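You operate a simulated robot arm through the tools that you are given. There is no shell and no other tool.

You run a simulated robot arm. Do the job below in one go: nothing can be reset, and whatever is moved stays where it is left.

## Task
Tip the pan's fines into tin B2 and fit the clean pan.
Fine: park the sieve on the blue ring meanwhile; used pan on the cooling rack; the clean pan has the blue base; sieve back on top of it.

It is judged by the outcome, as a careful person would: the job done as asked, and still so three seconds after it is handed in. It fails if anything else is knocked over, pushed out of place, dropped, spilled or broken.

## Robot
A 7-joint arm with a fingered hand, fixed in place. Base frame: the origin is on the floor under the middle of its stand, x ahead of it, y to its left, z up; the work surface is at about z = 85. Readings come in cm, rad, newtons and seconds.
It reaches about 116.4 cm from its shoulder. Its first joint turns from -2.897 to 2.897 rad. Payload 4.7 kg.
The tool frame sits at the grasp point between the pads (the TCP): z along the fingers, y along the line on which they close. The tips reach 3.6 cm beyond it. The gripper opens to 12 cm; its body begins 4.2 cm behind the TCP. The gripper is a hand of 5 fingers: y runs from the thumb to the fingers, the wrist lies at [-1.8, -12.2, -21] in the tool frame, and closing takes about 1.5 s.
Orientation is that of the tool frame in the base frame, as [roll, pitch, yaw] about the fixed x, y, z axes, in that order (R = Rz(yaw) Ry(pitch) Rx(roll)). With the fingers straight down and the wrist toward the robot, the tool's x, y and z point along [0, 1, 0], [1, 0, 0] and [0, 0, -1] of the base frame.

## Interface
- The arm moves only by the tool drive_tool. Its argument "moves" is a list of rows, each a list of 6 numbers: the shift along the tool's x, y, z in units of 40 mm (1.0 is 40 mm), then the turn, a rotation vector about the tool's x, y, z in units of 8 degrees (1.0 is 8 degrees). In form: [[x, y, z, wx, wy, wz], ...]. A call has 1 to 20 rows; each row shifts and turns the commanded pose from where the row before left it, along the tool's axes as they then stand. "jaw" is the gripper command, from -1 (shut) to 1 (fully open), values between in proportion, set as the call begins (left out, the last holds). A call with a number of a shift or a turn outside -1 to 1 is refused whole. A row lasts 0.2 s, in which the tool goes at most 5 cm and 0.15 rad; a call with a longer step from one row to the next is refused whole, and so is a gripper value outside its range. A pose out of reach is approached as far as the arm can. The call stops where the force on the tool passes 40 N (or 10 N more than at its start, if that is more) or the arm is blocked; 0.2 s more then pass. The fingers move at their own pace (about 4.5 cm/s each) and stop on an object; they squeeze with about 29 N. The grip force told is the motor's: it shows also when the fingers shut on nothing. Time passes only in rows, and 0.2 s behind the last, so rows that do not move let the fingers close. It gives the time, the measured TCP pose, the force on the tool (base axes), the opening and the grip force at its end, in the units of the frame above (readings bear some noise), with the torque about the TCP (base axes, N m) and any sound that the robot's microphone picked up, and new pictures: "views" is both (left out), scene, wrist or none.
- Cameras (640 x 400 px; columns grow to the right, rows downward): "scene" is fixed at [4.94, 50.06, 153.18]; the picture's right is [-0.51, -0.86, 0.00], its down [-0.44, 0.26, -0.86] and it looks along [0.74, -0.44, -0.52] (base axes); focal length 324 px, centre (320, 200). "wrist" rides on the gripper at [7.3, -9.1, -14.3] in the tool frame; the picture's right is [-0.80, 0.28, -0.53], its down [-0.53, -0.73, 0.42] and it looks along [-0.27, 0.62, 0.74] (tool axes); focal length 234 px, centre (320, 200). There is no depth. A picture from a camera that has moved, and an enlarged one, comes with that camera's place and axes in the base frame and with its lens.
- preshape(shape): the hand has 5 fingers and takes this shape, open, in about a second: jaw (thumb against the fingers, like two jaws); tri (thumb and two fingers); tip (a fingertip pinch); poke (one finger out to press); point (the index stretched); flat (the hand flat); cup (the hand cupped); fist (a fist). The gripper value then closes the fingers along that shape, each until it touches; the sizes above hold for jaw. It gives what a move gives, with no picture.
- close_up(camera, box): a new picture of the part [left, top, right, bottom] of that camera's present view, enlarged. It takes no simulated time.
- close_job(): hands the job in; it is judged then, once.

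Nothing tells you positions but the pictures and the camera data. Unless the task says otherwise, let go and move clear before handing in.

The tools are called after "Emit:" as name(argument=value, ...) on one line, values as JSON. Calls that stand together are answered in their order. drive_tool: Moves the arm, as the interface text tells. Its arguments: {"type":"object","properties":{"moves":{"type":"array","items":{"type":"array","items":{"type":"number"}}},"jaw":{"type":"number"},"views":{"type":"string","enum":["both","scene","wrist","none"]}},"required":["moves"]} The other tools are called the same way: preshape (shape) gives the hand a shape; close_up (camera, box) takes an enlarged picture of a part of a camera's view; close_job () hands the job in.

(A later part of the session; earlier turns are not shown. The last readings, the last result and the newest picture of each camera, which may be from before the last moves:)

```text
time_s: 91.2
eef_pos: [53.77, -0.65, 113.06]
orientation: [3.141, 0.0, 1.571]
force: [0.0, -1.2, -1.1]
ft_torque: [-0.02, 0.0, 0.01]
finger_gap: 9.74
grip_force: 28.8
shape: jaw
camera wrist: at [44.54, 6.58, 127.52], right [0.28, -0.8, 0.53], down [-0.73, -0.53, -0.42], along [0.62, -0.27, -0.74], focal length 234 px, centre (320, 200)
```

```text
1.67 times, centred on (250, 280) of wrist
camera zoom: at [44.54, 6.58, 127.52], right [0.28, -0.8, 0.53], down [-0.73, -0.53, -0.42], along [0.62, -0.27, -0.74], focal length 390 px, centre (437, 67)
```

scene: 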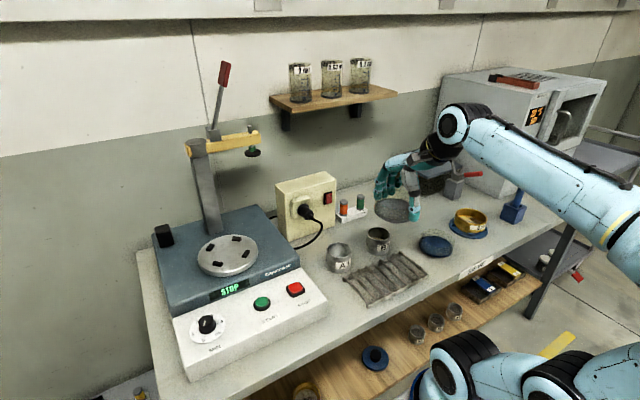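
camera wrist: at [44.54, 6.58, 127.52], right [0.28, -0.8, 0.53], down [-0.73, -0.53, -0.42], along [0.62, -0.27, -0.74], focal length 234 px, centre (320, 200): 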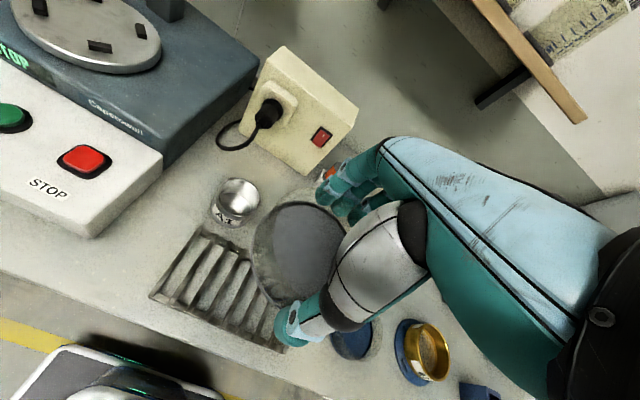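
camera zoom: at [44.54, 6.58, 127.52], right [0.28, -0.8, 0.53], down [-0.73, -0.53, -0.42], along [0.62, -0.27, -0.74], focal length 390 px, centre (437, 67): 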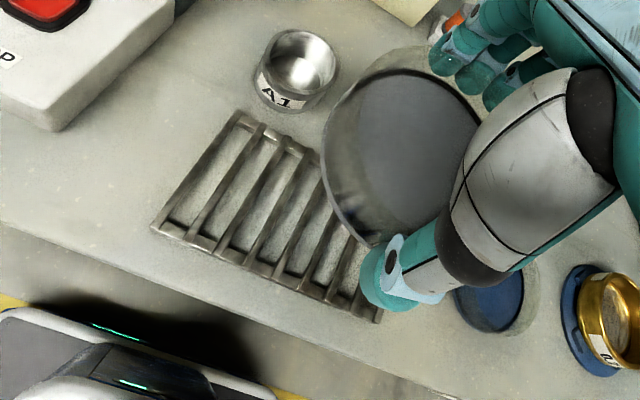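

The pan is empty and level. The rack centre is about (53.6, -0.8), right below, so I'll lower toward it.

Emit:
drive_tool(moves=[[-0.03, -0.03, 0.3, 0, 0, 0], [0, 0, 0.6, 0, 0, 0], [0, 0, 0.7, 0, 0, 0], [0, 0, 0.7, 0, 0, 0], [0, 0, 0.7, 0, 0, 0], [0, 0, 0.7, 0, 0, 0], [0, 0, 0.5, 0, 0, 0], [0, 0, 0.3, 0, 0, 0], [0, 0, 0, 0, 0, 0]], jaw=-1)

Emit:
close_up(camera="scene", box=[320, 210, 440, 310])

Emit:
close_up(camera="wrist", box=[160, 160, 400, 360])

```text
time_s: 93.2
eef_pos: [53.48, -0.81, 94.76]
orientation: [3.141, -0.001, 1.571]
force: [0.5, -0.4, -0.7]
ft_torque: [0.0, 0.02, -0.01]
finger_gap: 9.73
grip_force: 29.2
shape: jaw
camera wrist: at [44.32, 6.44, 109.2], right [0.28, -0.8, 0.53], down [-0.73, -0.53, -0.42], along [0.62, -0.27, -0.74], focal length 234 px, centre (320, 200)
```

scene: 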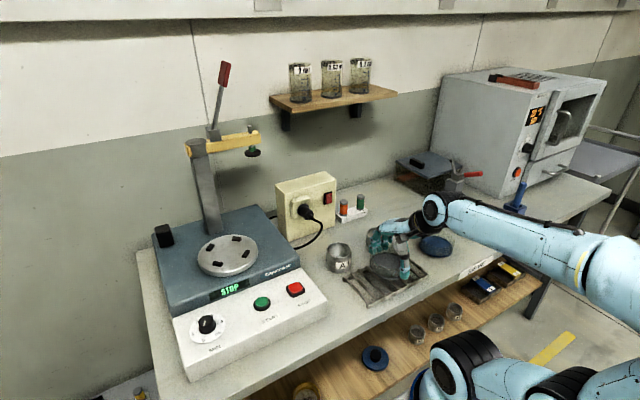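
wrist: 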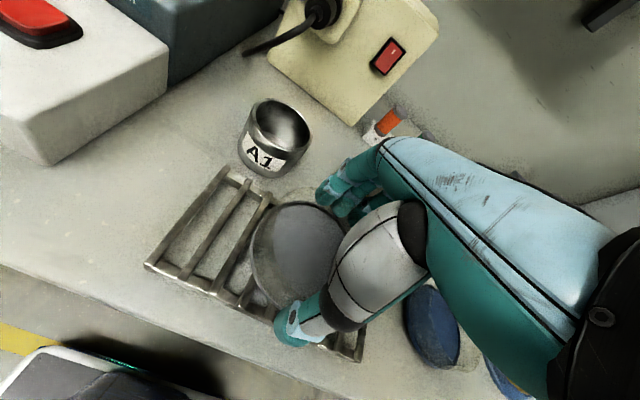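

```text
4.00 times, centred on (380, 260) of scene
camera zoom: at [4.94, 50.06, 153.18], right [-0.51, -0.86, 0.0], down [-0.44, 0.26, -0.86], along [0.74, -0.44, -0.52], focal length 1296 px, centre (80, -40)
```

zoom: 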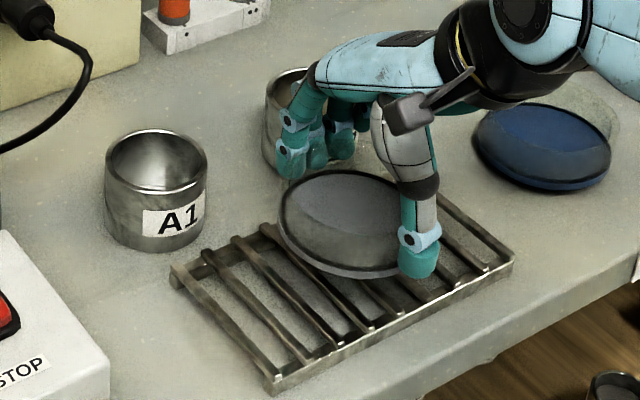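

```text
2.00 times, centred on (280, 260) of wrist
camera zoom: at [44.32, 6.44, 109.2], right [0.28, -0.8, 0.53], down [-0.73, -0.53, -0.42], along [0.62, -0.27, -0.74], focal length 468 px, centre (400, 80)
```

zoom: 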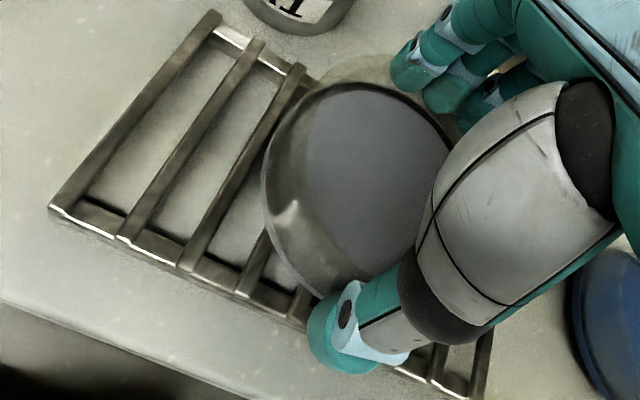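

Aligned over the rack's middle. I'll lower in fine steps until it touches.

Emit:
drive_tool(moves=[[0, 0, 0.15, 0, 0, 0], [0, 0, 0.15, 0, 0, 0], [0, 0, 0.1, 0, 0, 0], [0, 0, 0, 0, 0, 0]], jaw=-1, views="none")

Emit:
drive_tool(moves=[[0, 0, 0.06, 0, 0, 0], [0, 0, 0.06, 0, 0, 0], [0, 0, 0, 0, 0, 0]], jaw=-1, views="none")

Emit:
close_up(camera="scene", box=[320, 210, 440, 310])

```text
time_s: 94.2
eef_pos: [53.43, -0.81, 93.29]
orientation: [3.141, 0.0, 1.571]
force: [-0.2, -0.3, -2.0]
ft_torque: [0.02, 0.01, 0.0]
finger_gap: 9.71
grip_force: 29.2
shape: jaw
```

```text
time_s: 95.0
eef_pos: [53.42, -1.01, 92.9]
orientation: [3.141, -0.001, 1.571]
force: [-0.2, 0.6, -1.7]
ft_torque: [0.01, 0.03, 0.02]
finger_gap: 9.72
grip_force: 28.7
shape: jaw
```

```text
4.00 times, centred on (380, 260) of scene
camera zoom: at [4.94, 50.06, 153.18], right [-0.51, -0.86, 0.0], down [-0.44, 0.26, -0.86], along [0.74, -0.44, -0.52], focal length 1296 px, centre (80, -40)
```

zoom: 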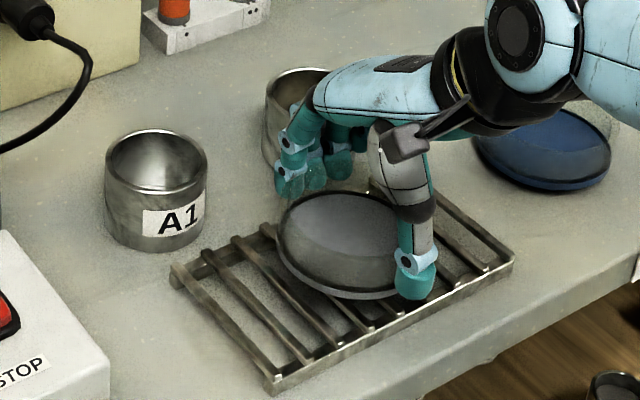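

Emit:
drive_tool(moves=[[0, 0, 0.06, 0, 0, 0], [0, 0, 0.05, 0, 0, 0], [0, 0, 0, 0, 0, 0]], jaw=-1, views="none")

```text
time_s: 95.8
eef_pos: [53.5, -0.9, 92.41]
orientation: [3.141, 0.001, 1.574]
force: [0.1, 0.6, -1.7]
ft_torque: [-0.02, 0.03, 0.0]
finger_gap: 9.72
grip_force: 29.1
shape: jaw
```

Emit:
drive_tool(moves=[[0, 0, 0.05, 0, 0, 0], [0, 0, 0.04, 0, 0, 0], [0, 0, 0, 0, 0, 0]], jaw=-1, views="none")

Emit:
close_up(camera="scene", box=[340, 230, 430, 310])

```text
time_s: 96.6
eef_pos: [53.6, -0.91, 92.14]
orientation: [3.137, -0.001, 1.57]
force: [-2.2, -0.8, 14.4]
ft_torque: [-0.01, 0.14, -0.01]
finger_gap: 9.69
grip_force: 28.6
shape: jaw
```

```text
5.00 times, centred on (385, 270) of scene
camera zoom: at [4.94, 50.06, 153.18], right [-0.51, -0.86, 0.0], down [-0.44, 0.26, -0.86], along [0.74, -0.44, -0.52], focal length 1619 px, centre (-5, -150)
```

zoom: 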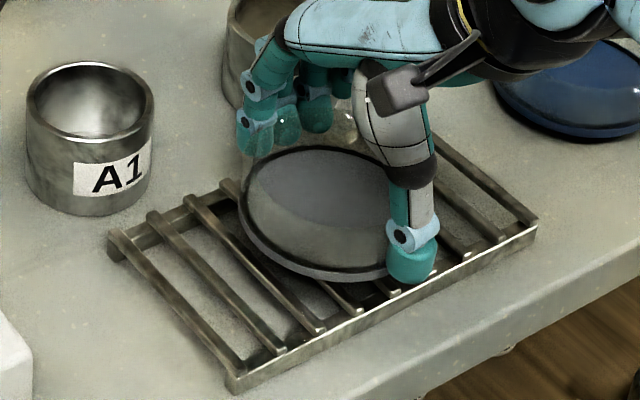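

It's resting on the rack bars. I'll ease the preload and release.

Emit:
drive_tool(moves=[[0, 0, -0.03, 0, 0, 0], [0, 0, 0, 0, 0, 0]], jaw=-1, views="none")

Emit:
drive_tool(moves=[[0, 0, 0, 0, 0, 0], [0, 0, 0, 0, 0, 0], [0, 0, 0, 0, 0, 0], [0, 0, 0, 0, 0, 0], [0, 0, 0, 0, 0, 0], [0, 0, 0, 0, 0, 0]], jaw=1)

Emit:
close_up(camera="scene", box=[340, 220, 430, 310])

Emit:
close_up(camera="wrist", box=[160, 140, 400, 360])

```text
time_s: 97.2
eef_pos: [53.49, -0.81, 92.21]
orientation: [-3.141, 0.001, 1.57]
force: [1.4, -1.1, 11.3]
ft_torque: [-0.03, -0.03, 0.03]
finger_gap: 9.65
grip_force: 28.6
shape: jaw
```

```text
time_s: 98.6
eef_pos: [53.39, -0.69, 92.13]
orientation: [3.141, -0.002, 1.572]
force: [0.0, -0.7, -0.2]
ft_torque: [0.01, -0.02, 0.0]
finger_gap: 11.97
grip_force: 0.1
shape: jaw
camera wrist: at [44.33, 6.41, 106.53], right [0.28, -0.8, 0.53], down [-0.73, -0.53, -0.42], along [0.62, -0.27, -0.74], focal length 234 px, centre (320, 200)
```

scene: 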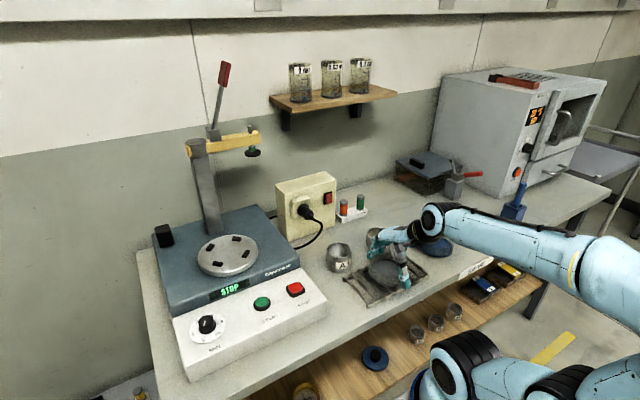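
wrist: 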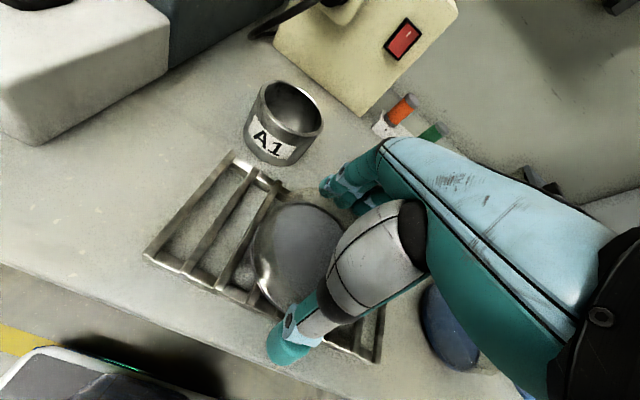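

```text
4.44 times, centred on (385, 265) of scene
camera zoom: at [4.94, 50.06, 153.18], right [-0.51, -0.86, 0.0], down [-0.44, 0.26, -0.86], along [0.74, -0.44, -0.52], focal length 1439 px, centre (31, -89)
```

zoom: 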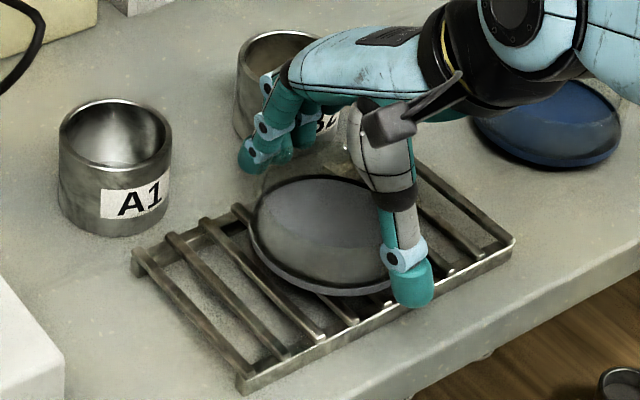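

```text
1.82 times, centred on (280, 250) of wrist
camera zoom: at [44.33, 6.41, 106.53], right [0.28, -0.8, 0.53], down [-0.73, -0.53, -0.42], along [0.62, -0.27, -0.74], focal length 426 px, centre (393, 109)
```

zoom: 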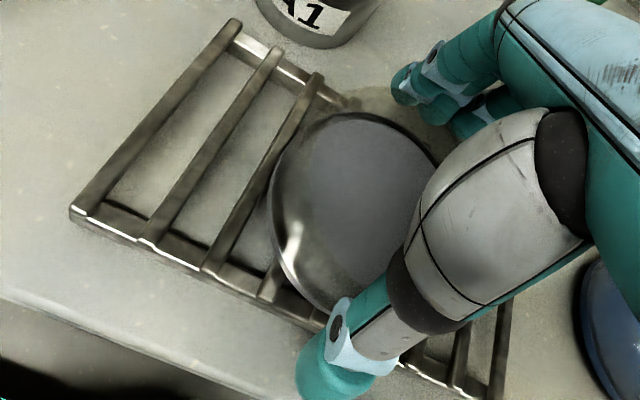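

The used pan is on the cooling rack. I'll rise clear and move over the clean pan to locate it precisely.

Emit:
drive_tool(moves=[[0, 0, -0.2, 0, 0, 0], [0, 0, -0.5, 0, 0, 0], [0, 0, -0.8, 0, 0, 0], [0, 0, -0.9, 0, 0, 0], [0, 0, -0.9, 0, 0, 0], [0, 0, -0.8, 0, 0, 0], [0, 0, -0.4, 0, 0, 0], [-0.5, 0.08, 0, 0, 0, 0], [-0.8, 0.12, 0, 0, 0, 0], [-0.9, 0.13, 0, 0, 0, 0], [-0.9, 0.13, 0, 0, 0, 0], [-0.9, 0.13, 0, 0, 0, 0], [-0.9, 0.13, 0, 0, 0, 0], [-0.7, 0.1, 0, 0, 0, 0], [-0.5, 0.08, 0, 0, 0, 0], [0, 0, 0, 0, 0, 0]], jaw=1)

Emit:
close_up(camera="wrist", box=[160, 190, 360, 390])

Emit:
close_up(camera="scene", box=[330, 215, 470, 310])

```text
time_s: 102.0
eef_pos: [57.01, -25.15, 110.1]
orientation: [3.142, 0.002, 1.572]
force: [0.0, -0.2, 0.6]
ft_torque: [-0.01, -0.01, -0.02]
finger_gap: 11.97
grip_force: 0.1
shape: jaw
camera wrist: at [47.88, -17.88, 124.53], right [0.28, -0.8, 0.53], down [-0.73, -0.53, -0.42], along [0.62, -0.27, -0.74], focal length 234 px, centre (320, 200)
```

scene: 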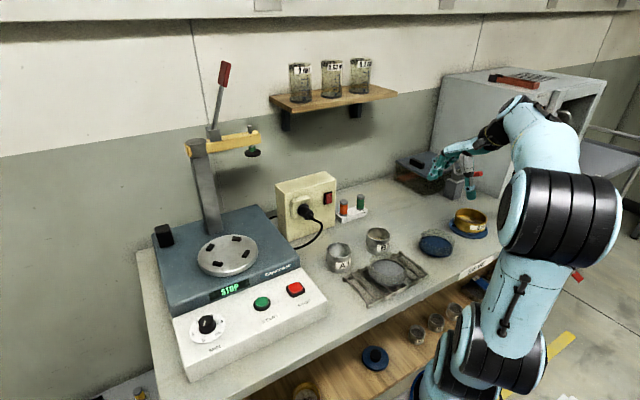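
wrist: 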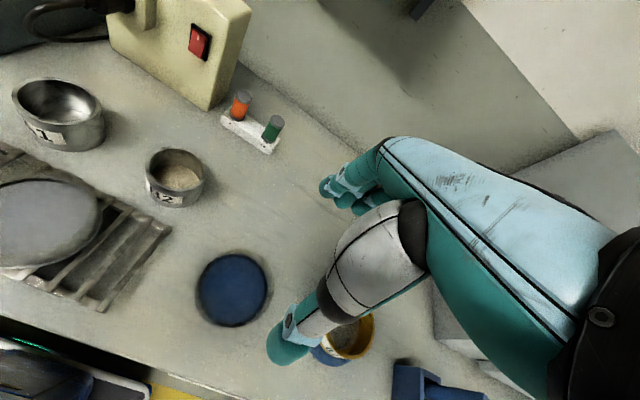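

```text
2.00 times, centred on (260, 290) of wrist
camera zoom: at [47.88, -17.88, 124.53], right [0.28, -0.8, 0.53], down [-0.73, -0.53, -0.42], along [0.62, -0.27, -0.74], focal length 468 px, centre (440, 20)
```

zoom: 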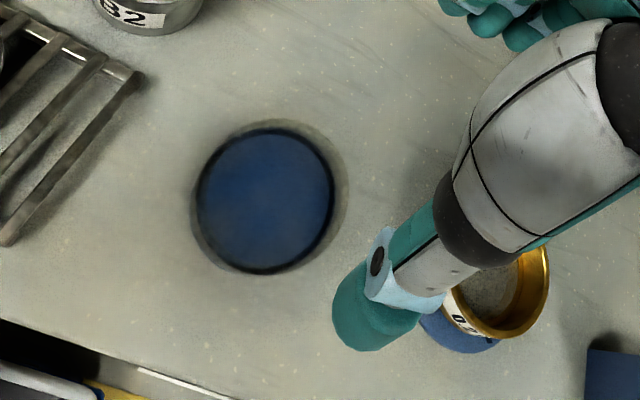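

```text
4.21 times, centred on (400, 262) of scene
camera zoom: at [4.94, 50.06, 153.18], right [-0.51, -0.86, 0.0], down [-0.44, 0.26, -0.86], along [0.74, -0.44, -0.52], focal length 1364 px, centre (-17, -63)
```

zoom: 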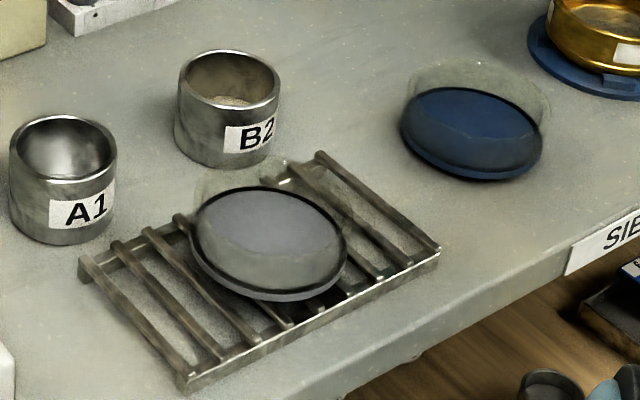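

Tin B2 shows the fines inside and the used pan sits squarely on the rack. The clean pan is centred near (56.6, -24.5). I'll go closer to refine.

Emit:
drive_tool(moves=[[0.16, -0.1, 0.3, 0, 0, 0], [0, 0, 0.6, 0, 0, 0], [0, 0, 0.7, 0, 0, 0], [0, 0, 0.7, 0, 0, 0], [0, 0, 0.5, 0, 0, 0], [0, 0, 0.2, 0, 0, 0], [0, 0, 0, 0, 0, 0]], jaw=1)

Emit:
close_up(camera="wrist", box=[190, 200, 350, 360])

Emit:
close_up(camera="scene", box=[395, 195, 475, 275])

```text
time_s: 103.6
eef_pos: [56.76, -24.42, 98.11]
orientation: [-3.141, 0.0, 1.57]
force: [-0.4, 0.5, -0.8]
ft_torque: [-0.03, -0.03, -0.05]
finger_gap: 11.96
grip_force: 0.0
shape: jaw
camera wrist: at [47.64, -17.24, 112.44], right [0.28, -0.8, 0.53], down [-0.73, -0.53, -0.42], along [0.62, -0.27, -0.74], focal length 234 px, centre (320, 200)
```

scene: 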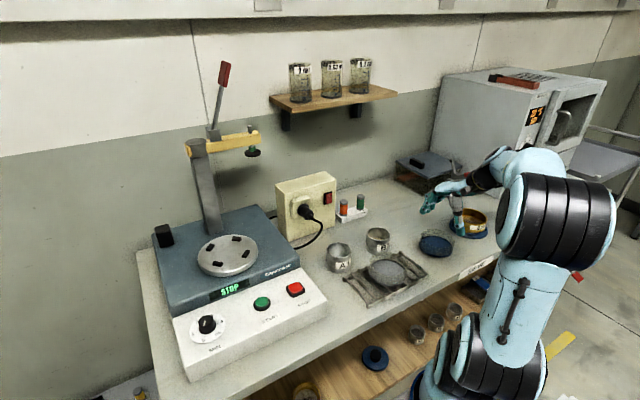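
wrist: 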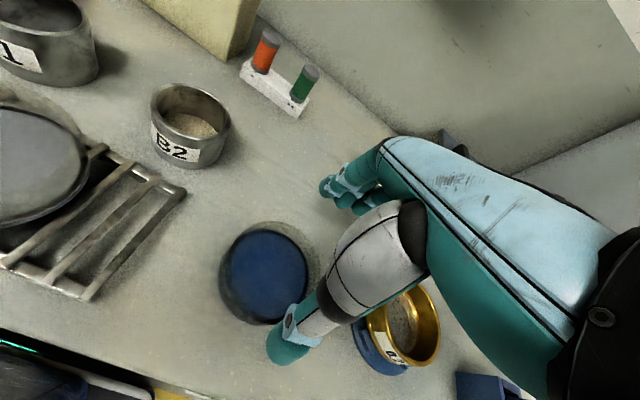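

```text
2.50 times, centred on (270, 280) of wrist
camera zoom: at [47.64, -17.24, 112.44], right [0.28, -0.8, 0.53], down [-0.73, -0.53, -0.42], along [0.62, -0.27, -0.74], focal length 585 px, centre (445, 0)
```

zoom: 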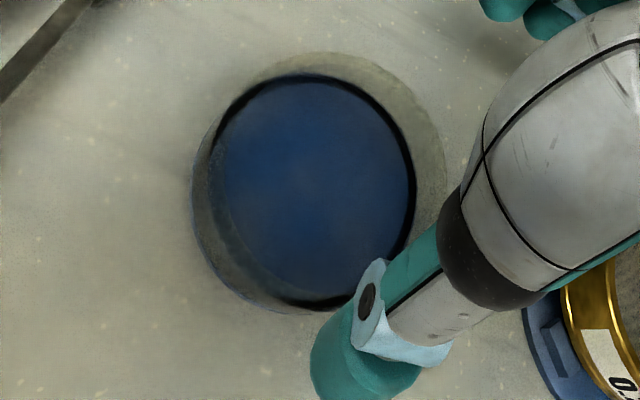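

```text
5.00 times, centred on (435, 235) of scene
camera zoom: at [4.94, 50.06, 153.18], right [-0.51, -0.86, 0.0], down [-0.44, 0.26, -0.86], along [0.74, -0.44, -0.52], focal length 1619 px, centre (-255, 25)
```

zoom: 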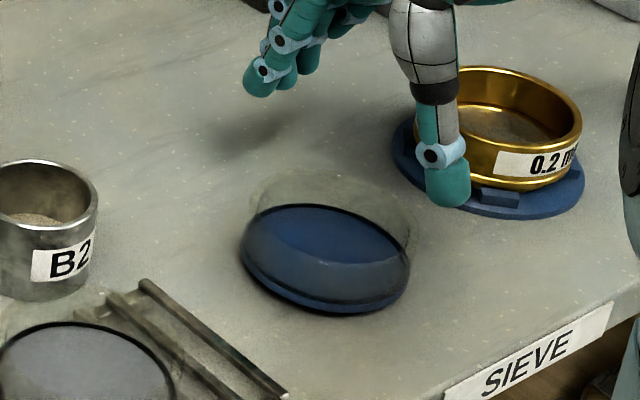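

The clean pan's centre is confirmed at (56.55, -24.5), directly under the hand. I'll lower around it.

Emit:
drive_tool(moves=[[0, -0.02, 0.3, 0, 0, 0], [0, 0, 0.5, 0, 0, 0], [0, 0, 0.4, 0, 0, 0], [0, 0, 0.2, 0, 0, 0], [0, 0, 0, 0, 0, 0]], jaw=1, views="none")

Emit:
close_up(camera="wrist", box=[200, 170, 380, 350])

Emit:
close_up(camera="scene", box=[395, 195, 475, 275])

```text
time_s: 104.8
eef_pos: [56.74, -24.66, 92.6]
orientation: [-3.14, 0.0, 1.571]
force: [-0.2, 0.7, 0.2]
ft_torque: [-0.04, 0.0, -0.02]
finger_gap: 11.98
grip_force: 0.0
shape: jaw
```

```text
2.22 times, centred on (290, 260) of wrist
camera zoom: at [47.56, -17.39, 107.0], right [0.28, -0.8, 0.53], down [-0.73, -0.53, -0.42], along [0.62, -0.27, -0.74], focal length 520 px, centre (387, 67)
```

zoom: 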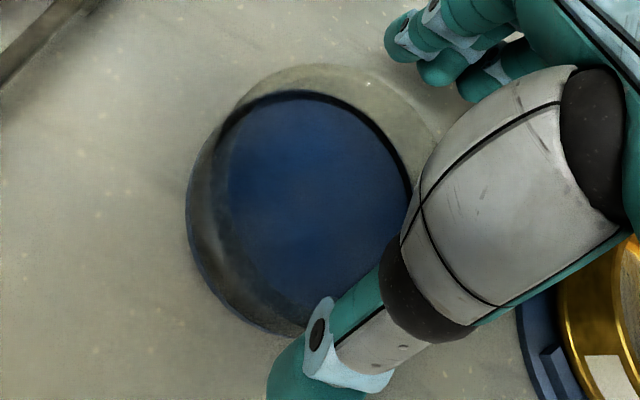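

```text
5.00 times, centred on (435, 235) of scene
camera zoom: at [4.94, 50.06, 153.18], right [-0.51, -0.86, 0.0], down [-0.44, 0.26, -0.86], along [0.74, -0.44, -0.52], focal length 1619 px, centre (-255, 25)
```

zoom: 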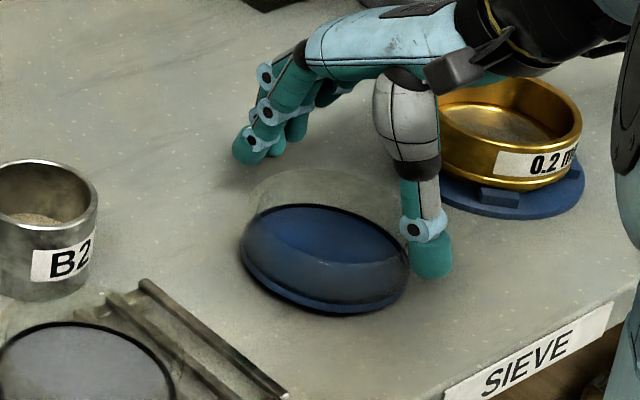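

Emit:
drive_tool(moves=[[0, 0, 0.2, 0, 0, 0], [0, 0, 0.2, 0, 0, 0], [0, 0, 0.2, 0, 0, 0], [0, 0, 0.12, 0, 0, 0], [0, 0, 0, 0, 0, 0]], jaw=1, views="none")

Emit:
close_up(camera="wrist", box=[200, 170, 380, 350])

Emit:
close_up(camera="scene", box=[395, 195, 475, 275])

```text
time_s: 106.0
eef_pos: [56.65, -24.62, 89.63]
orientation: [3.141, -0.001, 1.571]
force: [0.0, -0.3, 2.0]
ft_torque: [0.0, 0.1, -0.02]
finger_gap: 11.98
grip_force: 0.1
shape: jaw
```

```text
2.22 times, centred on (290, 260) of wrist
camera zoom: at [47.48, -17.35, 104.12], right [0.28, -0.8, 0.53], down [-0.73, -0.53, -0.42], along [0.62, -0.27, -0.74], focal length 520 px, centre (387, 67)
```

zoom: 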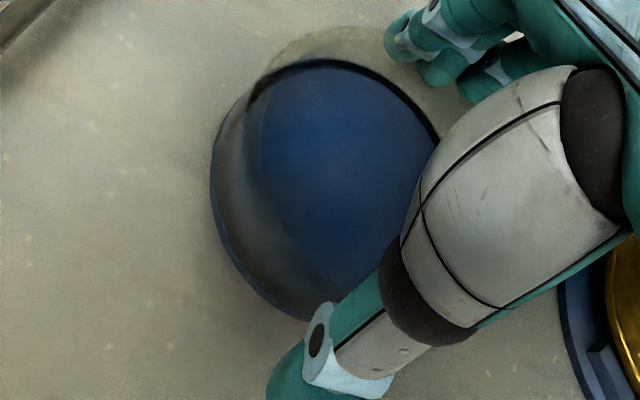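

```text
5.00 times, centred on (435, 235) of scene
camera zoom: at [4.94, 50.06, 153.18], right [-0.51, -0.86, 0.0], down [-0.44, 0.26, -0.86], along [0.74, -0.44, -0.52], focal length 1619 px, centre (-255, 25)
```

zoom: 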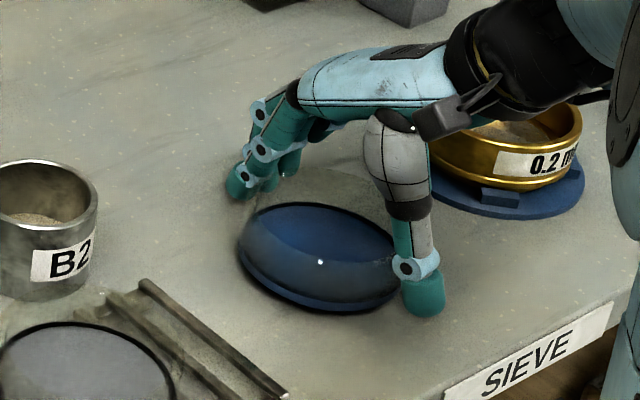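

The thumb tip just brushes the table. I'll raise 3 mm and close on the clean pan.

Emit:
drive_tool(moves=[[0, 0, -0.08, 0, 0, 0], [0, 0, 0, 0, 0, 0]], jaw=1, views="none")

Emit:
drive_tool(moves=[[0, 0, 0, 0, 0, 0], [0, 0, 0, 0, 0, 0], [0, 0, 0, 0, 0, 0], [0, 0, 0, 0, 0, 0], [0, 0, 0, 0, 0, 0], [0, 0, 0, 0, 0, 0], [0, 0, 0, 0, 0, 0], [0, 0, 0, 0, 0, 0]], jaw=-1, views="none")

Emit:
close_up(camera="wrist", box=[200, 170, 380, 350])

Emit:
close_up(camera="scene", box=[395, 195, 475, 275])

```text
time_s: 106.6
eef_pos: [56.58, -24.52, 89.93]
orientation: [3.14, 0.0, 1.57]
force: [-0.1, 0.0, -0.8]
ft_torque: [0.04, 0.06, 0.0]
finger_gap: 11.98
grip_force: 0.1
shape: jaw
```

```text
time_s: 108.4
eef_pos: [56.54, -24.54, 90.03]
orientation: [3.141, 0.0, 1.571]
force: [-2.0, -0.7, 5.7]
ft_torque: [0.0, 0.17, -0.01]
finger_gap: 10.06
grip_force: 28.8
shape: jaw
```

```text
2.22 times, centred on (290, 260) of wrist
camera zoom: at [47.47, -17.36, 104.44], right [0.28, -0.8, 0.53], down [-0.73, -0.53, -0.42], along [0.62, -0.27, -0.74], focal length 520 px, centre (387, 67)
```

zoom: 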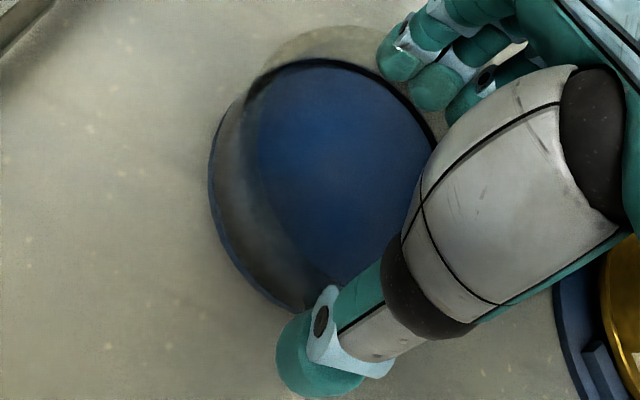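

```text
5.00 times, centred on (435, 235) of scene
camera zoom: at [4.94, 50.06, 153.18], right [-0.51, -0.86, 0.0], down [-0.44, 0.26, -0.86], along [0.74, -0.44, -0.52], focal length 1619 px, centre (-255, 25)
```

zoom: 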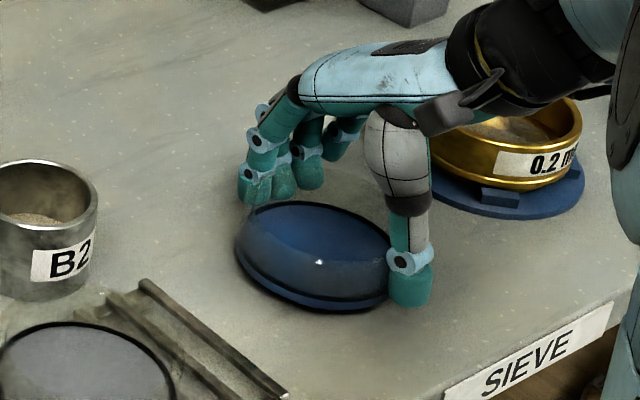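

The thumb tip presses lightly on the table at this height. I'll reopen, raise 4 mm and regrip for a clean hold.

Emit:
drive_tool(moves=[[0, 0, 0, 0, 0, 0], [0, 0, 0, 0, 0, 0], [0, 0, 0, 0, 0, 0], [0, 0, 0, 0, 0, 0], [0, 0, 0, 0, 0, 0], [0, 0, -0.11, 0, 0, 0], [0, 0, 0, 0, 0, 0]], jaw=1, views="none")

Emit:
drive_tool(moves=[[0, 0, 0, 0, 0, 0], [0, 0, 0, 0, 0, 0], [0, 0, 0, 0, 0, 0], [0, 0, 0, 0, 0, 0], [0, 0, 0, 0, 0, 0], [0, 0, 0, 0, 0, 0], [0, 0, 0, 0, 0, 0], [0, 0, 0, 0, 0, 0]], jaw=-1, views="none")

Emit:
close_up(camera="wrist", box=[200, 170, 380, 350])

Emit:
close_up(camera="scene", box=[395, 195, 475, 275])

```text
time_s: 110.0
eef_pos: [56.61, -24.56, 90.43]
orientation: [-3.141, 0.0, 1.57]
force: [0.7, -0.1, -0.7]
ft_torque: [-0.01, -0.05, -0.01]
finger_gap: 11.96
grip_force: 0.0
shape: jaw
```

```text
time_s: 111.8
eef_pos: [56.67, -24.54, 90.41]
orientation: [-3.141, 0.0, 1.571]
force: [-0.1, -1.1, -0.2]
ft_torque: [-0.02, 0.02, 0.0]
finger_gap: 9.55
grip_force: 28.0
shape: jaw
```

```text
2.22 times, centred on (290, 260) of wrist
camera zoom: at [47.51, -17.35, 104.85], right [0.28, -0.8, 0.53], down [-0.73, -0.53, -0.42], along [0.62, -0.27, -0.74], focal length 520 px, centre (387, 67)
```

zoom: 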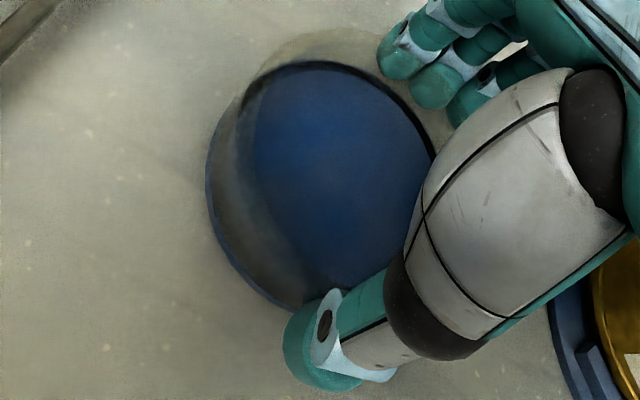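

```text
5.00 times, centred on (435, 235) of scene
camera zoom: at [4.94, 50.06, 153.18], right [-0.51, -0.86, 0.0], down [-0.44, 0.26, -0.86], along [0.74, -0.44, -0.52], focal length 1619 px, centre (-255, 25)
```

zoom: 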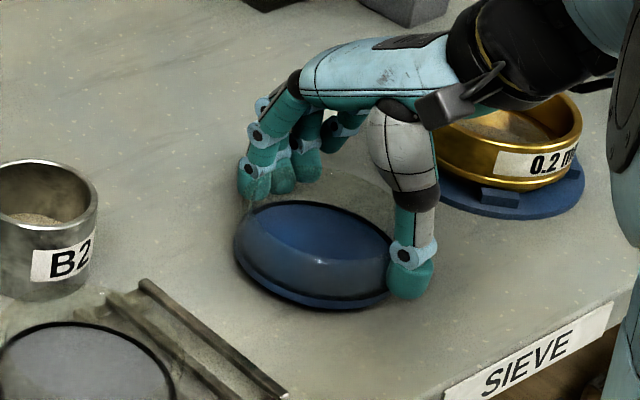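

Clean grip with no stray forces. I'll lift the clean pan.

Emit:
drive_tool(moves=[[0, 0, -0.1, 0, 0, 0], [0, 0, -0.2, 0, 0, 0], [0, 0, -0.3, 0, 0, 0], [0, 0, -0.3, 0, 0, 0], [0, 0, -0.2, 0, 0, 0], [0, 0, 0, 0, 0, 0]], jaw=-1, views="none")

Emit:
close_up(camera="scene", box=[395, 185, 475, 265])

Emit:
close_up(camera="wrist", box=[200, 170, 380, 350])

```text
time_s: 113.2
eef_pos: [56.57, -24.53, 94.91]
orientation: [3.141, 0.0, 1.572]
force: [0.2, -0.7, -1.4]
ft_torque: [-0.03, -0.03, -0.03]
finger_gap: 9.54
grip_force: 28.9
shape: jaw
```

```text
5.00 times, centred on (435, 225) of scene
camera zoom: at [4.94, 50.06, 153.18], right [-0.51, -0.86, 0.0], down [-0.44, 0.26, -0.86], along [0.74, -0.44, -0.52], focal length 1619 px, centre (-255, 75)
```

zoom: 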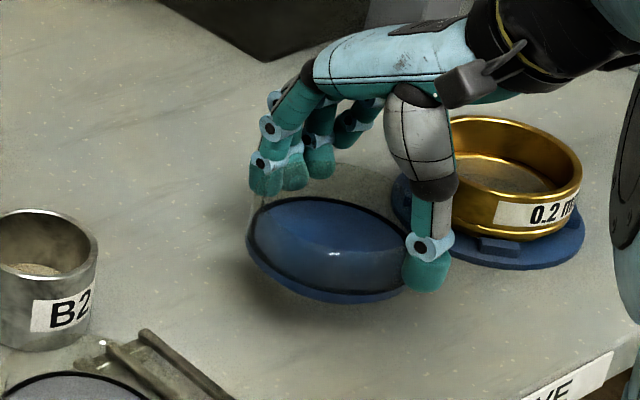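

```text
2.22 times, centred on (290, 260) of wrist
camera zoom: at [47.46, -17.38, 109.28], right [0.28, -0.8, 0.53], down [-0.73, -0.53, -0.42], along [0.62, -0.27, -0.74], focal length 520 px, centre (387, 67)
```

zoom: 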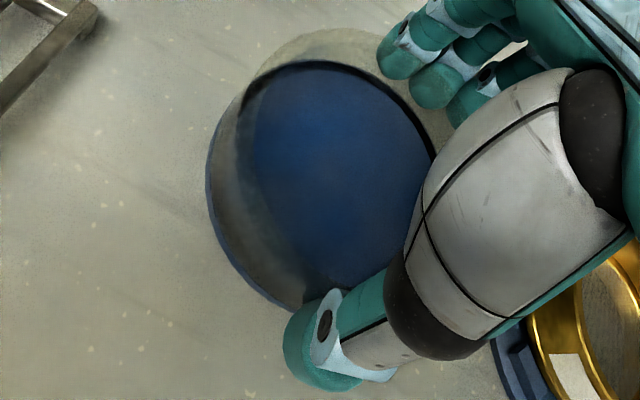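

The clean pan is up and level. I'll carry it high to the shaker.

Emit:
drive_tool(moves=[[0, 0, -0.4, 0, 0, 0], [0, 0, -0.8, 0, 0, 0], [0, 0, -0.9, 0, 0, 0], [0, 0, -0.9, 0, 0, 0], [0, 0, -0.9, 0, 0, 0], [0, 0, -0.9, 0, 0, 0], [0, 0, -0.6, 0, 0, 0], [0, 0, -0.4, 0, 0, 0], [0.4, 0.12, 0, 0, 0, 0], [0.7, 0.2, 0, 0, 0, 0], [0.8, 0.24, 0, 0, 0, 0], [0.8, 0.24, 0, 0, 0, 0], [0.8, 0.24, 0, 0, 0, 0], [0.8, 0.24, 0, 0, 0, 0], [0.8, 0.24, 0, 0, 0, 0], [0.8, 0.24, 0, 0, 0, 0], [0.8, 0.24, 0, 0, 0, 0], [0.8, 0.24, 0, 0, 0, 0], [0.8, 0.24, 0, 0, 0, 0], [0.8, 0.24, 0, 0, 0, 0]], jaw=-1, views="none")

Emit:
drive_tool(moves=[[0.8, 0.24, 0, 0, 0, 0], [0.8, 0.24, 0, 0, 0, 0], [0.8, 0.24, 0, 0, 0, 0], [0.8, 0.24, 0, 0, 0, 0], [0.8, 0.24, 0, 0, 0, 0], [0.8, 0.24, 0, 0, 0, 0], [0.6, 0.18, 0, 0, 0, 0], [0.4, 0.1, 0, 0, 0, 0], [0.25, 0.08, 0, 0, 0, 0], [0, 0, 0, 0, 0, 0]], jaw=-1)

```text
time_s: 117.4
eef_pos: [67.41, 11.69, 117.94]
orientation: [3.142, 0.001, 1.569]
force: [-0.9, -1.0, -0.8]
ft_torque: [0.01, -0.02, -0.01]
finger_gap: 9.52
grip_force: 28.9
shape: jaw
```

```text
time_s: 119.6
eef_pos: [74.72, 35.97, 118.02]
orientation: [-3.141, 0.0, 1.57]
force: [0.3, 0.5, -0.4]
ft_torque: [0.0, 0.0, 0.0]
finger_gap: 9.54
grip_force: 29.3
shape: jaw
camera wrist: at [65.61, 43.24, 132.51], right [0.28, -0.8, 0.53], down [-0.73, -0.53, -0.42], along [0.62, -0.27, -0.74], focal length 234 px, centre (320, 200)
```

scene: 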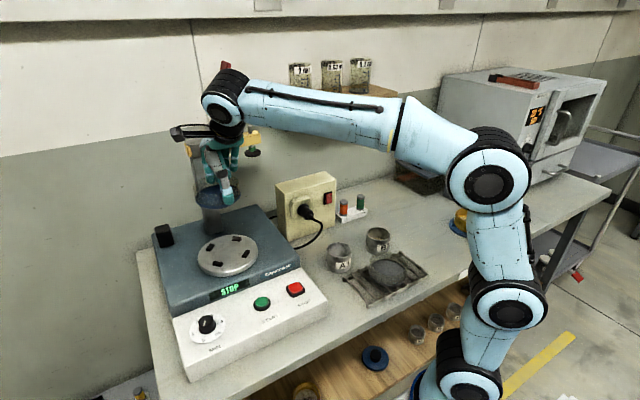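
wrist: 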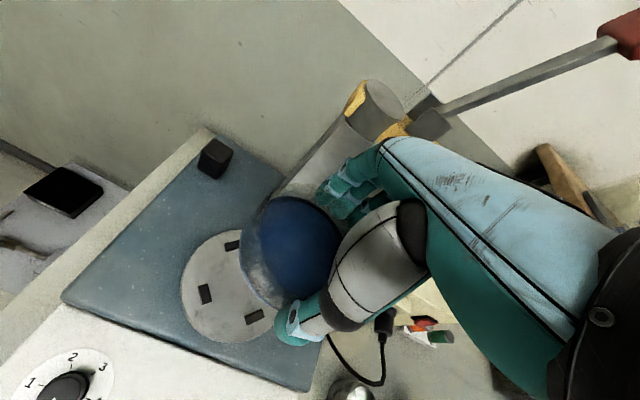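

I'll align to the seat position (74.85, 37.02) and lower to about 2 cm above it.

Emit:
drive_tool(moves=[[0.24, 0.04, 0, 0, 0, 0], [0, 0, 0.3, 0, 0, 0], [0, 0, 0.6, 0, 0, 0], [0, 0, 0.7, 0, 0, 0], [0, 0, 0.7, 0, 0, 0], [0, 0, 0.6, 0, 0, 0], [0, 0, 0.4, 0, 0, 0], [0, 0, 0.2, 0, 0, 0], [0, 0, 0, 0, 0, 0]], jaw=-1)

Emit:
close_up(camera="scene", box=[185, 195, 275, 285])

Emit:
close_up(camera="wrist", box=[180, 170, 380, 370])

```text
time_s: 121.6
eef_pos: [75.01, 37.07, 104.04]
orientation: [-3.141, -0.001, 1.569]
force: [-0.8, -0.5, -1.9]
ft_torque: [0.01, -0.01, 0.01]
finger_gap: 9.52
grip_force: 28.8
shape: jaw
camera wrist: at [65.79, 44.35, 118.42], right [0.28, -0.8, 0.53], down [-0.73, -0.53, -0.42], along [0.62, -0.27, -0.74], focal length 234 px, centre (320, 200)
```

scene: 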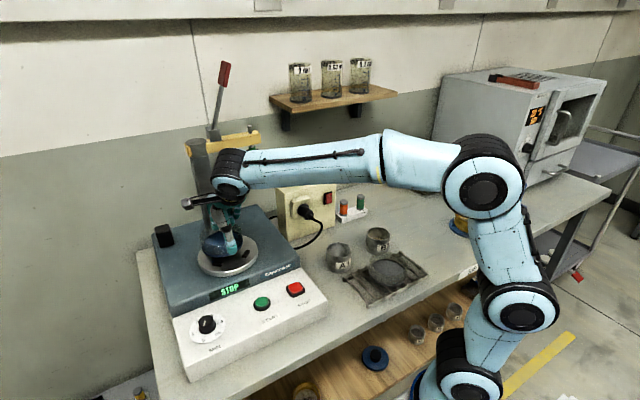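
wrist: 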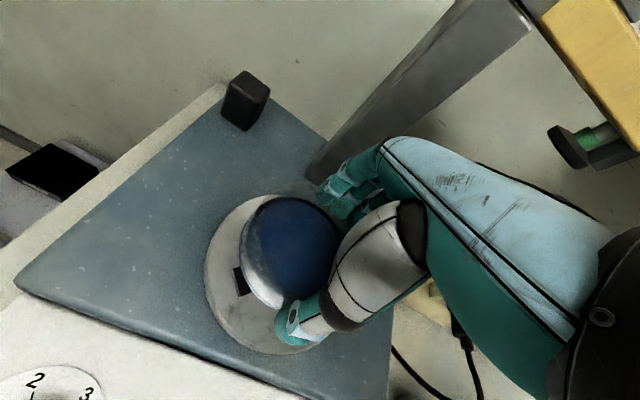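

```text
4.44 times, centred on (230, 240) of scene
camera zoom: at [4.94, 50.06, 153.18], right [-0.51, -0.86, 0.0], down [-0.44, 0.26, -0.86], along [0.74, -0.44, -0.52], focal length 1439 px, centre (720, 22)
```

zoom: 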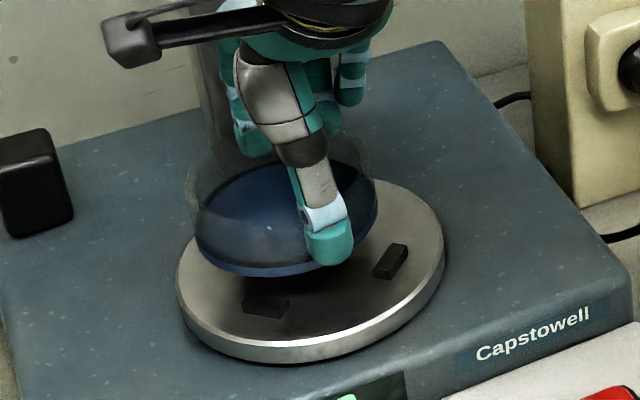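

```text
2.00 times, centred on (280, 270) of wrist
camera zoom: at [65.79, 44.35, 118.42], right [0.28, -0.8, 0.53], down [-0.73, -0.53, -0.42], along [0.62, -0.27, -0.74], focal length 468 px, centre (400, 60)
```

zoom: 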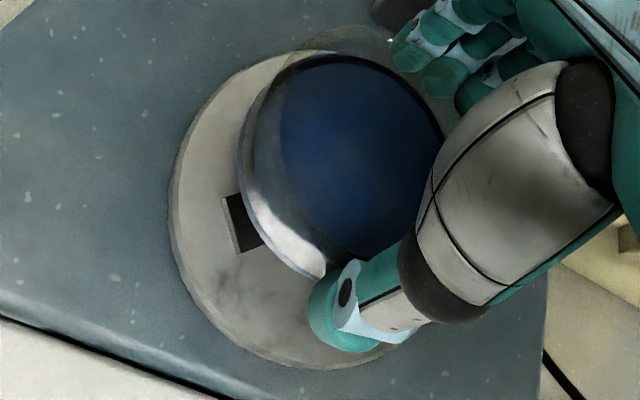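

Aligned over the four tabs. I'll lower in fine steps and watch the force.

Emit:
drive_tool(moves=[[0, 0, 0.15, 0, 0, 0], [0, 0, 0.12, 0, 0, 0], [0, 0, 0.08, 0, 0, 0], [0, 0, 0, 0, 0, 0]], jaw=-1, views="none")

Emit:
drive_tool(moves=[[0, 0, 0.05, 0, 0, 0], [0, 0, 0.04, 0, 0, 0], [0, 0, 0, 0, 0, 0]], jaw=-1, views="none")

Emit:
close_up(camera="scene", box=[185, 195, 275, 285])

```text
time_s: 122.6
eef_pos: [74.88, 36.99, 102.57]
orientation: [3.14, 0.0, 1.572]
force: [-0.6, -1.0, 1.1]
ft_torque: [-0.01, -0.07, 0.01]
finger_gap: 9.51
grip_force: 28.9
shape: jaw
```

```text
time_s: 123.4
eef_pos: [74.91, 36.92, 102.33]
orientation: [3.141, 0.002, 1.572]
force: [-2.7, -5.0, 8.6]
ft_torque: [0.06, -0.18, -0.08]
finger_gap: 9.48
grip_force: 28.9
shape: jaw
```

```text
4.44 times, centred on (230, 240) of scene
camera zoom: at [4.94, 50.06, 153.18], right [-0.51, -0.86, 0.0], down [-0.44, 0.26, -0.86], along [0.74, -0.44, -0.52], focal length 1439 px, centre (720, 22)
```

zoom: 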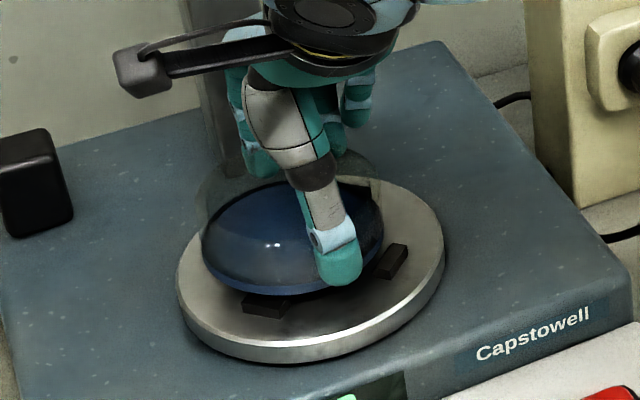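

A chamfer is guiding toward (-x, -y). I'll back off slightly, follow by 2 mm, and continue.

Emit:
drive_tool(moves=[[-0.05, -0.03, -0.04, 0, 0, 0], [0, 0, 0.04, 0, 0, 0], [0, 0, 0, 0, 0, 0]], jaw=-1, views="none")

```text
time_s: 124.2
eef_pos: [74.73, 36.8, 102.09]
orientation: [3.14, 0.0, 1.571]
force: [2.8, -2.0, 5.0]
ft_torque: [0.12, 0.04, -0.07]
finger_gap: 9.45
grip_force: 29.2
shape: jaw
```

Emit:
drive_tool(moves=[[-0.025, 0.015, 0, 0, 0, 0], [0, 0, 0.03, 0, 0, 0], [0, 0, 0, 0, 0, 0]], jaw=-1, views="none")

```text
time_s: 125.0
eef_pos: [74.79, 36.7, 102.18]
orientation: [3.141, 0.002, 1.57]
force: [0.4, -1.4, 6.0]
ft_torque: [0.08, 0.05, 0.02]
finger_gap: 9.47
grip_force: 29.1
shape: jaw
```

Emit:
drive_tool(moves=[[-0.015, 0, 0.03, 0, 0, 0], [0, 0, 0.02, 0, 0, 0], [0, 0, 0, 0, 0, 0]], jaw=-1, views="none")

Emit:
close_up(camera="scene", box=[190, 205, 270, 280])

Emit:
close_up(camera="wrist", box=[180, 170, 380, 370])

```text
time_s: 125.8
eef_pos: [74.78, 36.7, 102.05]
orientation: [3.14, -0.002, 1.572]
force: [-1.4, 1.6, 17.9]
ft_torque: [0.15, 0.01, 0.01]
finger_gap: 9.43
grip_force: 29.3
shape: jaw
```

```text
5.33 times, centred on (230, 242) of scene
camera zoom: at [4.94, 50.06, 153.18], right [-0.51, -0.86, 0.0], down [-0.44, 0.26, -0.86], along [0.74, -0.44, -0.52], focal length 1727 px, centre (800, -27)
```

zoom: 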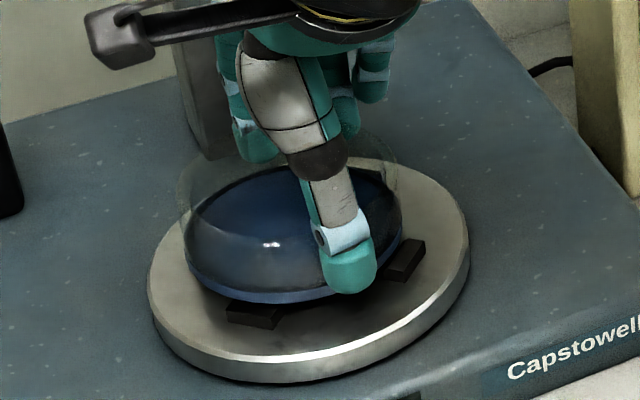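

```text
2.00 times, centred on (280, 270) of wrist
camera zoom: at [65.64, 43.83, 116.49], right [0.28, -0.8, 0.52], down [-0.73, -0.53, -0.43], along [0.62, -0.26, -0.74], focal length 468 px, centre (400, 60)
```

zoom: 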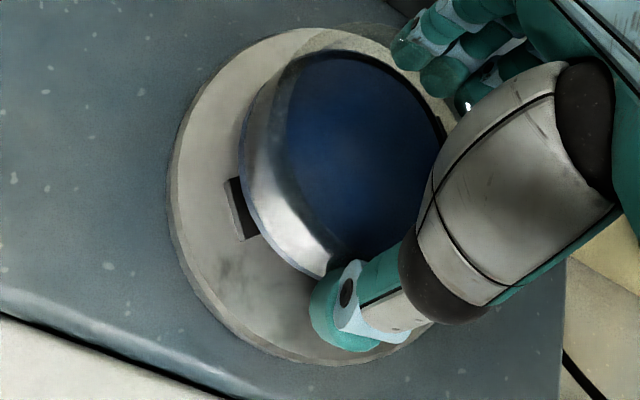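

The force is firm and nearly vertical at z ≈ 102.0, the expected seat height. I'll ease the preload and release.

Emit:
drive_tool(moves=[[0, 0, -0.03, 0, 0, 0], [0, 0, -0.02, 0, 0, 0], [0, 0, 0, 0, 0, 0]], jaw=-1, views="none")

Emit:
drive_tool(moves=[[0, 0, 0, 0, 0, 0], [0, 0, 0, 0, 0, 0], [0, 0, 0, 0, 0, 0], [0, 0, 0, 0, 0, 0], [0, 0, 0, 0, 0, 0], [0, 0, 0, 0, 0, 0]], jaw=1, views="none")

Emit:
close_up(camera="scene", box=[190, 205, 270, 280])

Emit:
close_up(camera="wrist", box=[180, 170, 380, 370])

```text
time_s: 126.6
eef_pos: [74.8, 36.51, 102.1]
orientation: [-3.14, 0.002, 1.571]
force: [-0.1, -1.4, 8.3]
ft_torque: [0.01, -0.05, 0.03]
finger_gap: 9.46
grip_force: 29.2
shape: jaw
```

```text
time_s: 128.0
eef_pos: [74.89, 36.54, 102.15]
orientation: [-3.141, -0.002, 1.572]
force: [0.6, 0.2, 0.2]
ft_torque: [-0.04, -0.03, -0.01]
finger_gap: 11.93
grip_force: 0.0
shape: jaw
```

```text
5.33 times, centred on (230, 242) of scene
camera zoom: at [4.94, 50.06, 153.18], right [-0.51, -0.86, 0.0], down [-0.44, 0.26, -0.86], along [0.74, -0.44, -0.52], focal length 1727 px, centre (800, -27)
```

zoom: 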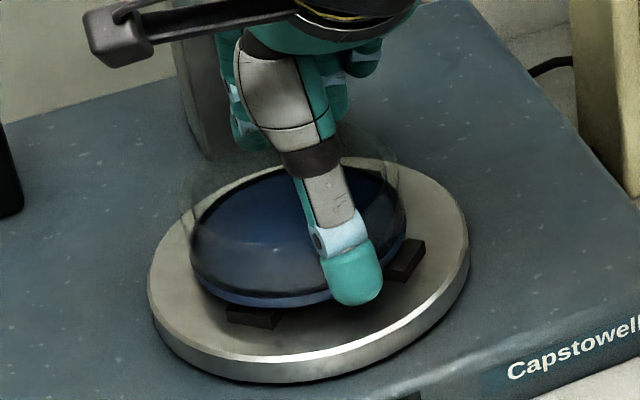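

```text
2.00 times, centred on (280, 270) of wrist
camera zoom: at [65.69, 43.86, 116.55], right [0.28, -0.8, 0.53], down [-0.73, -0.53, -0.42], along [0.62, -0.27, -0.74], focal length 468 px, centre (400, 60)
```

zoom: 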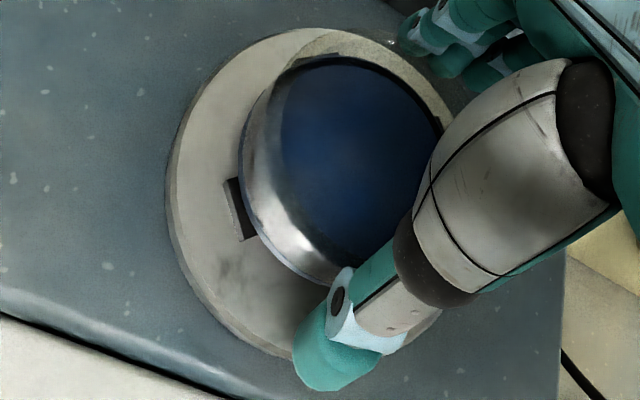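

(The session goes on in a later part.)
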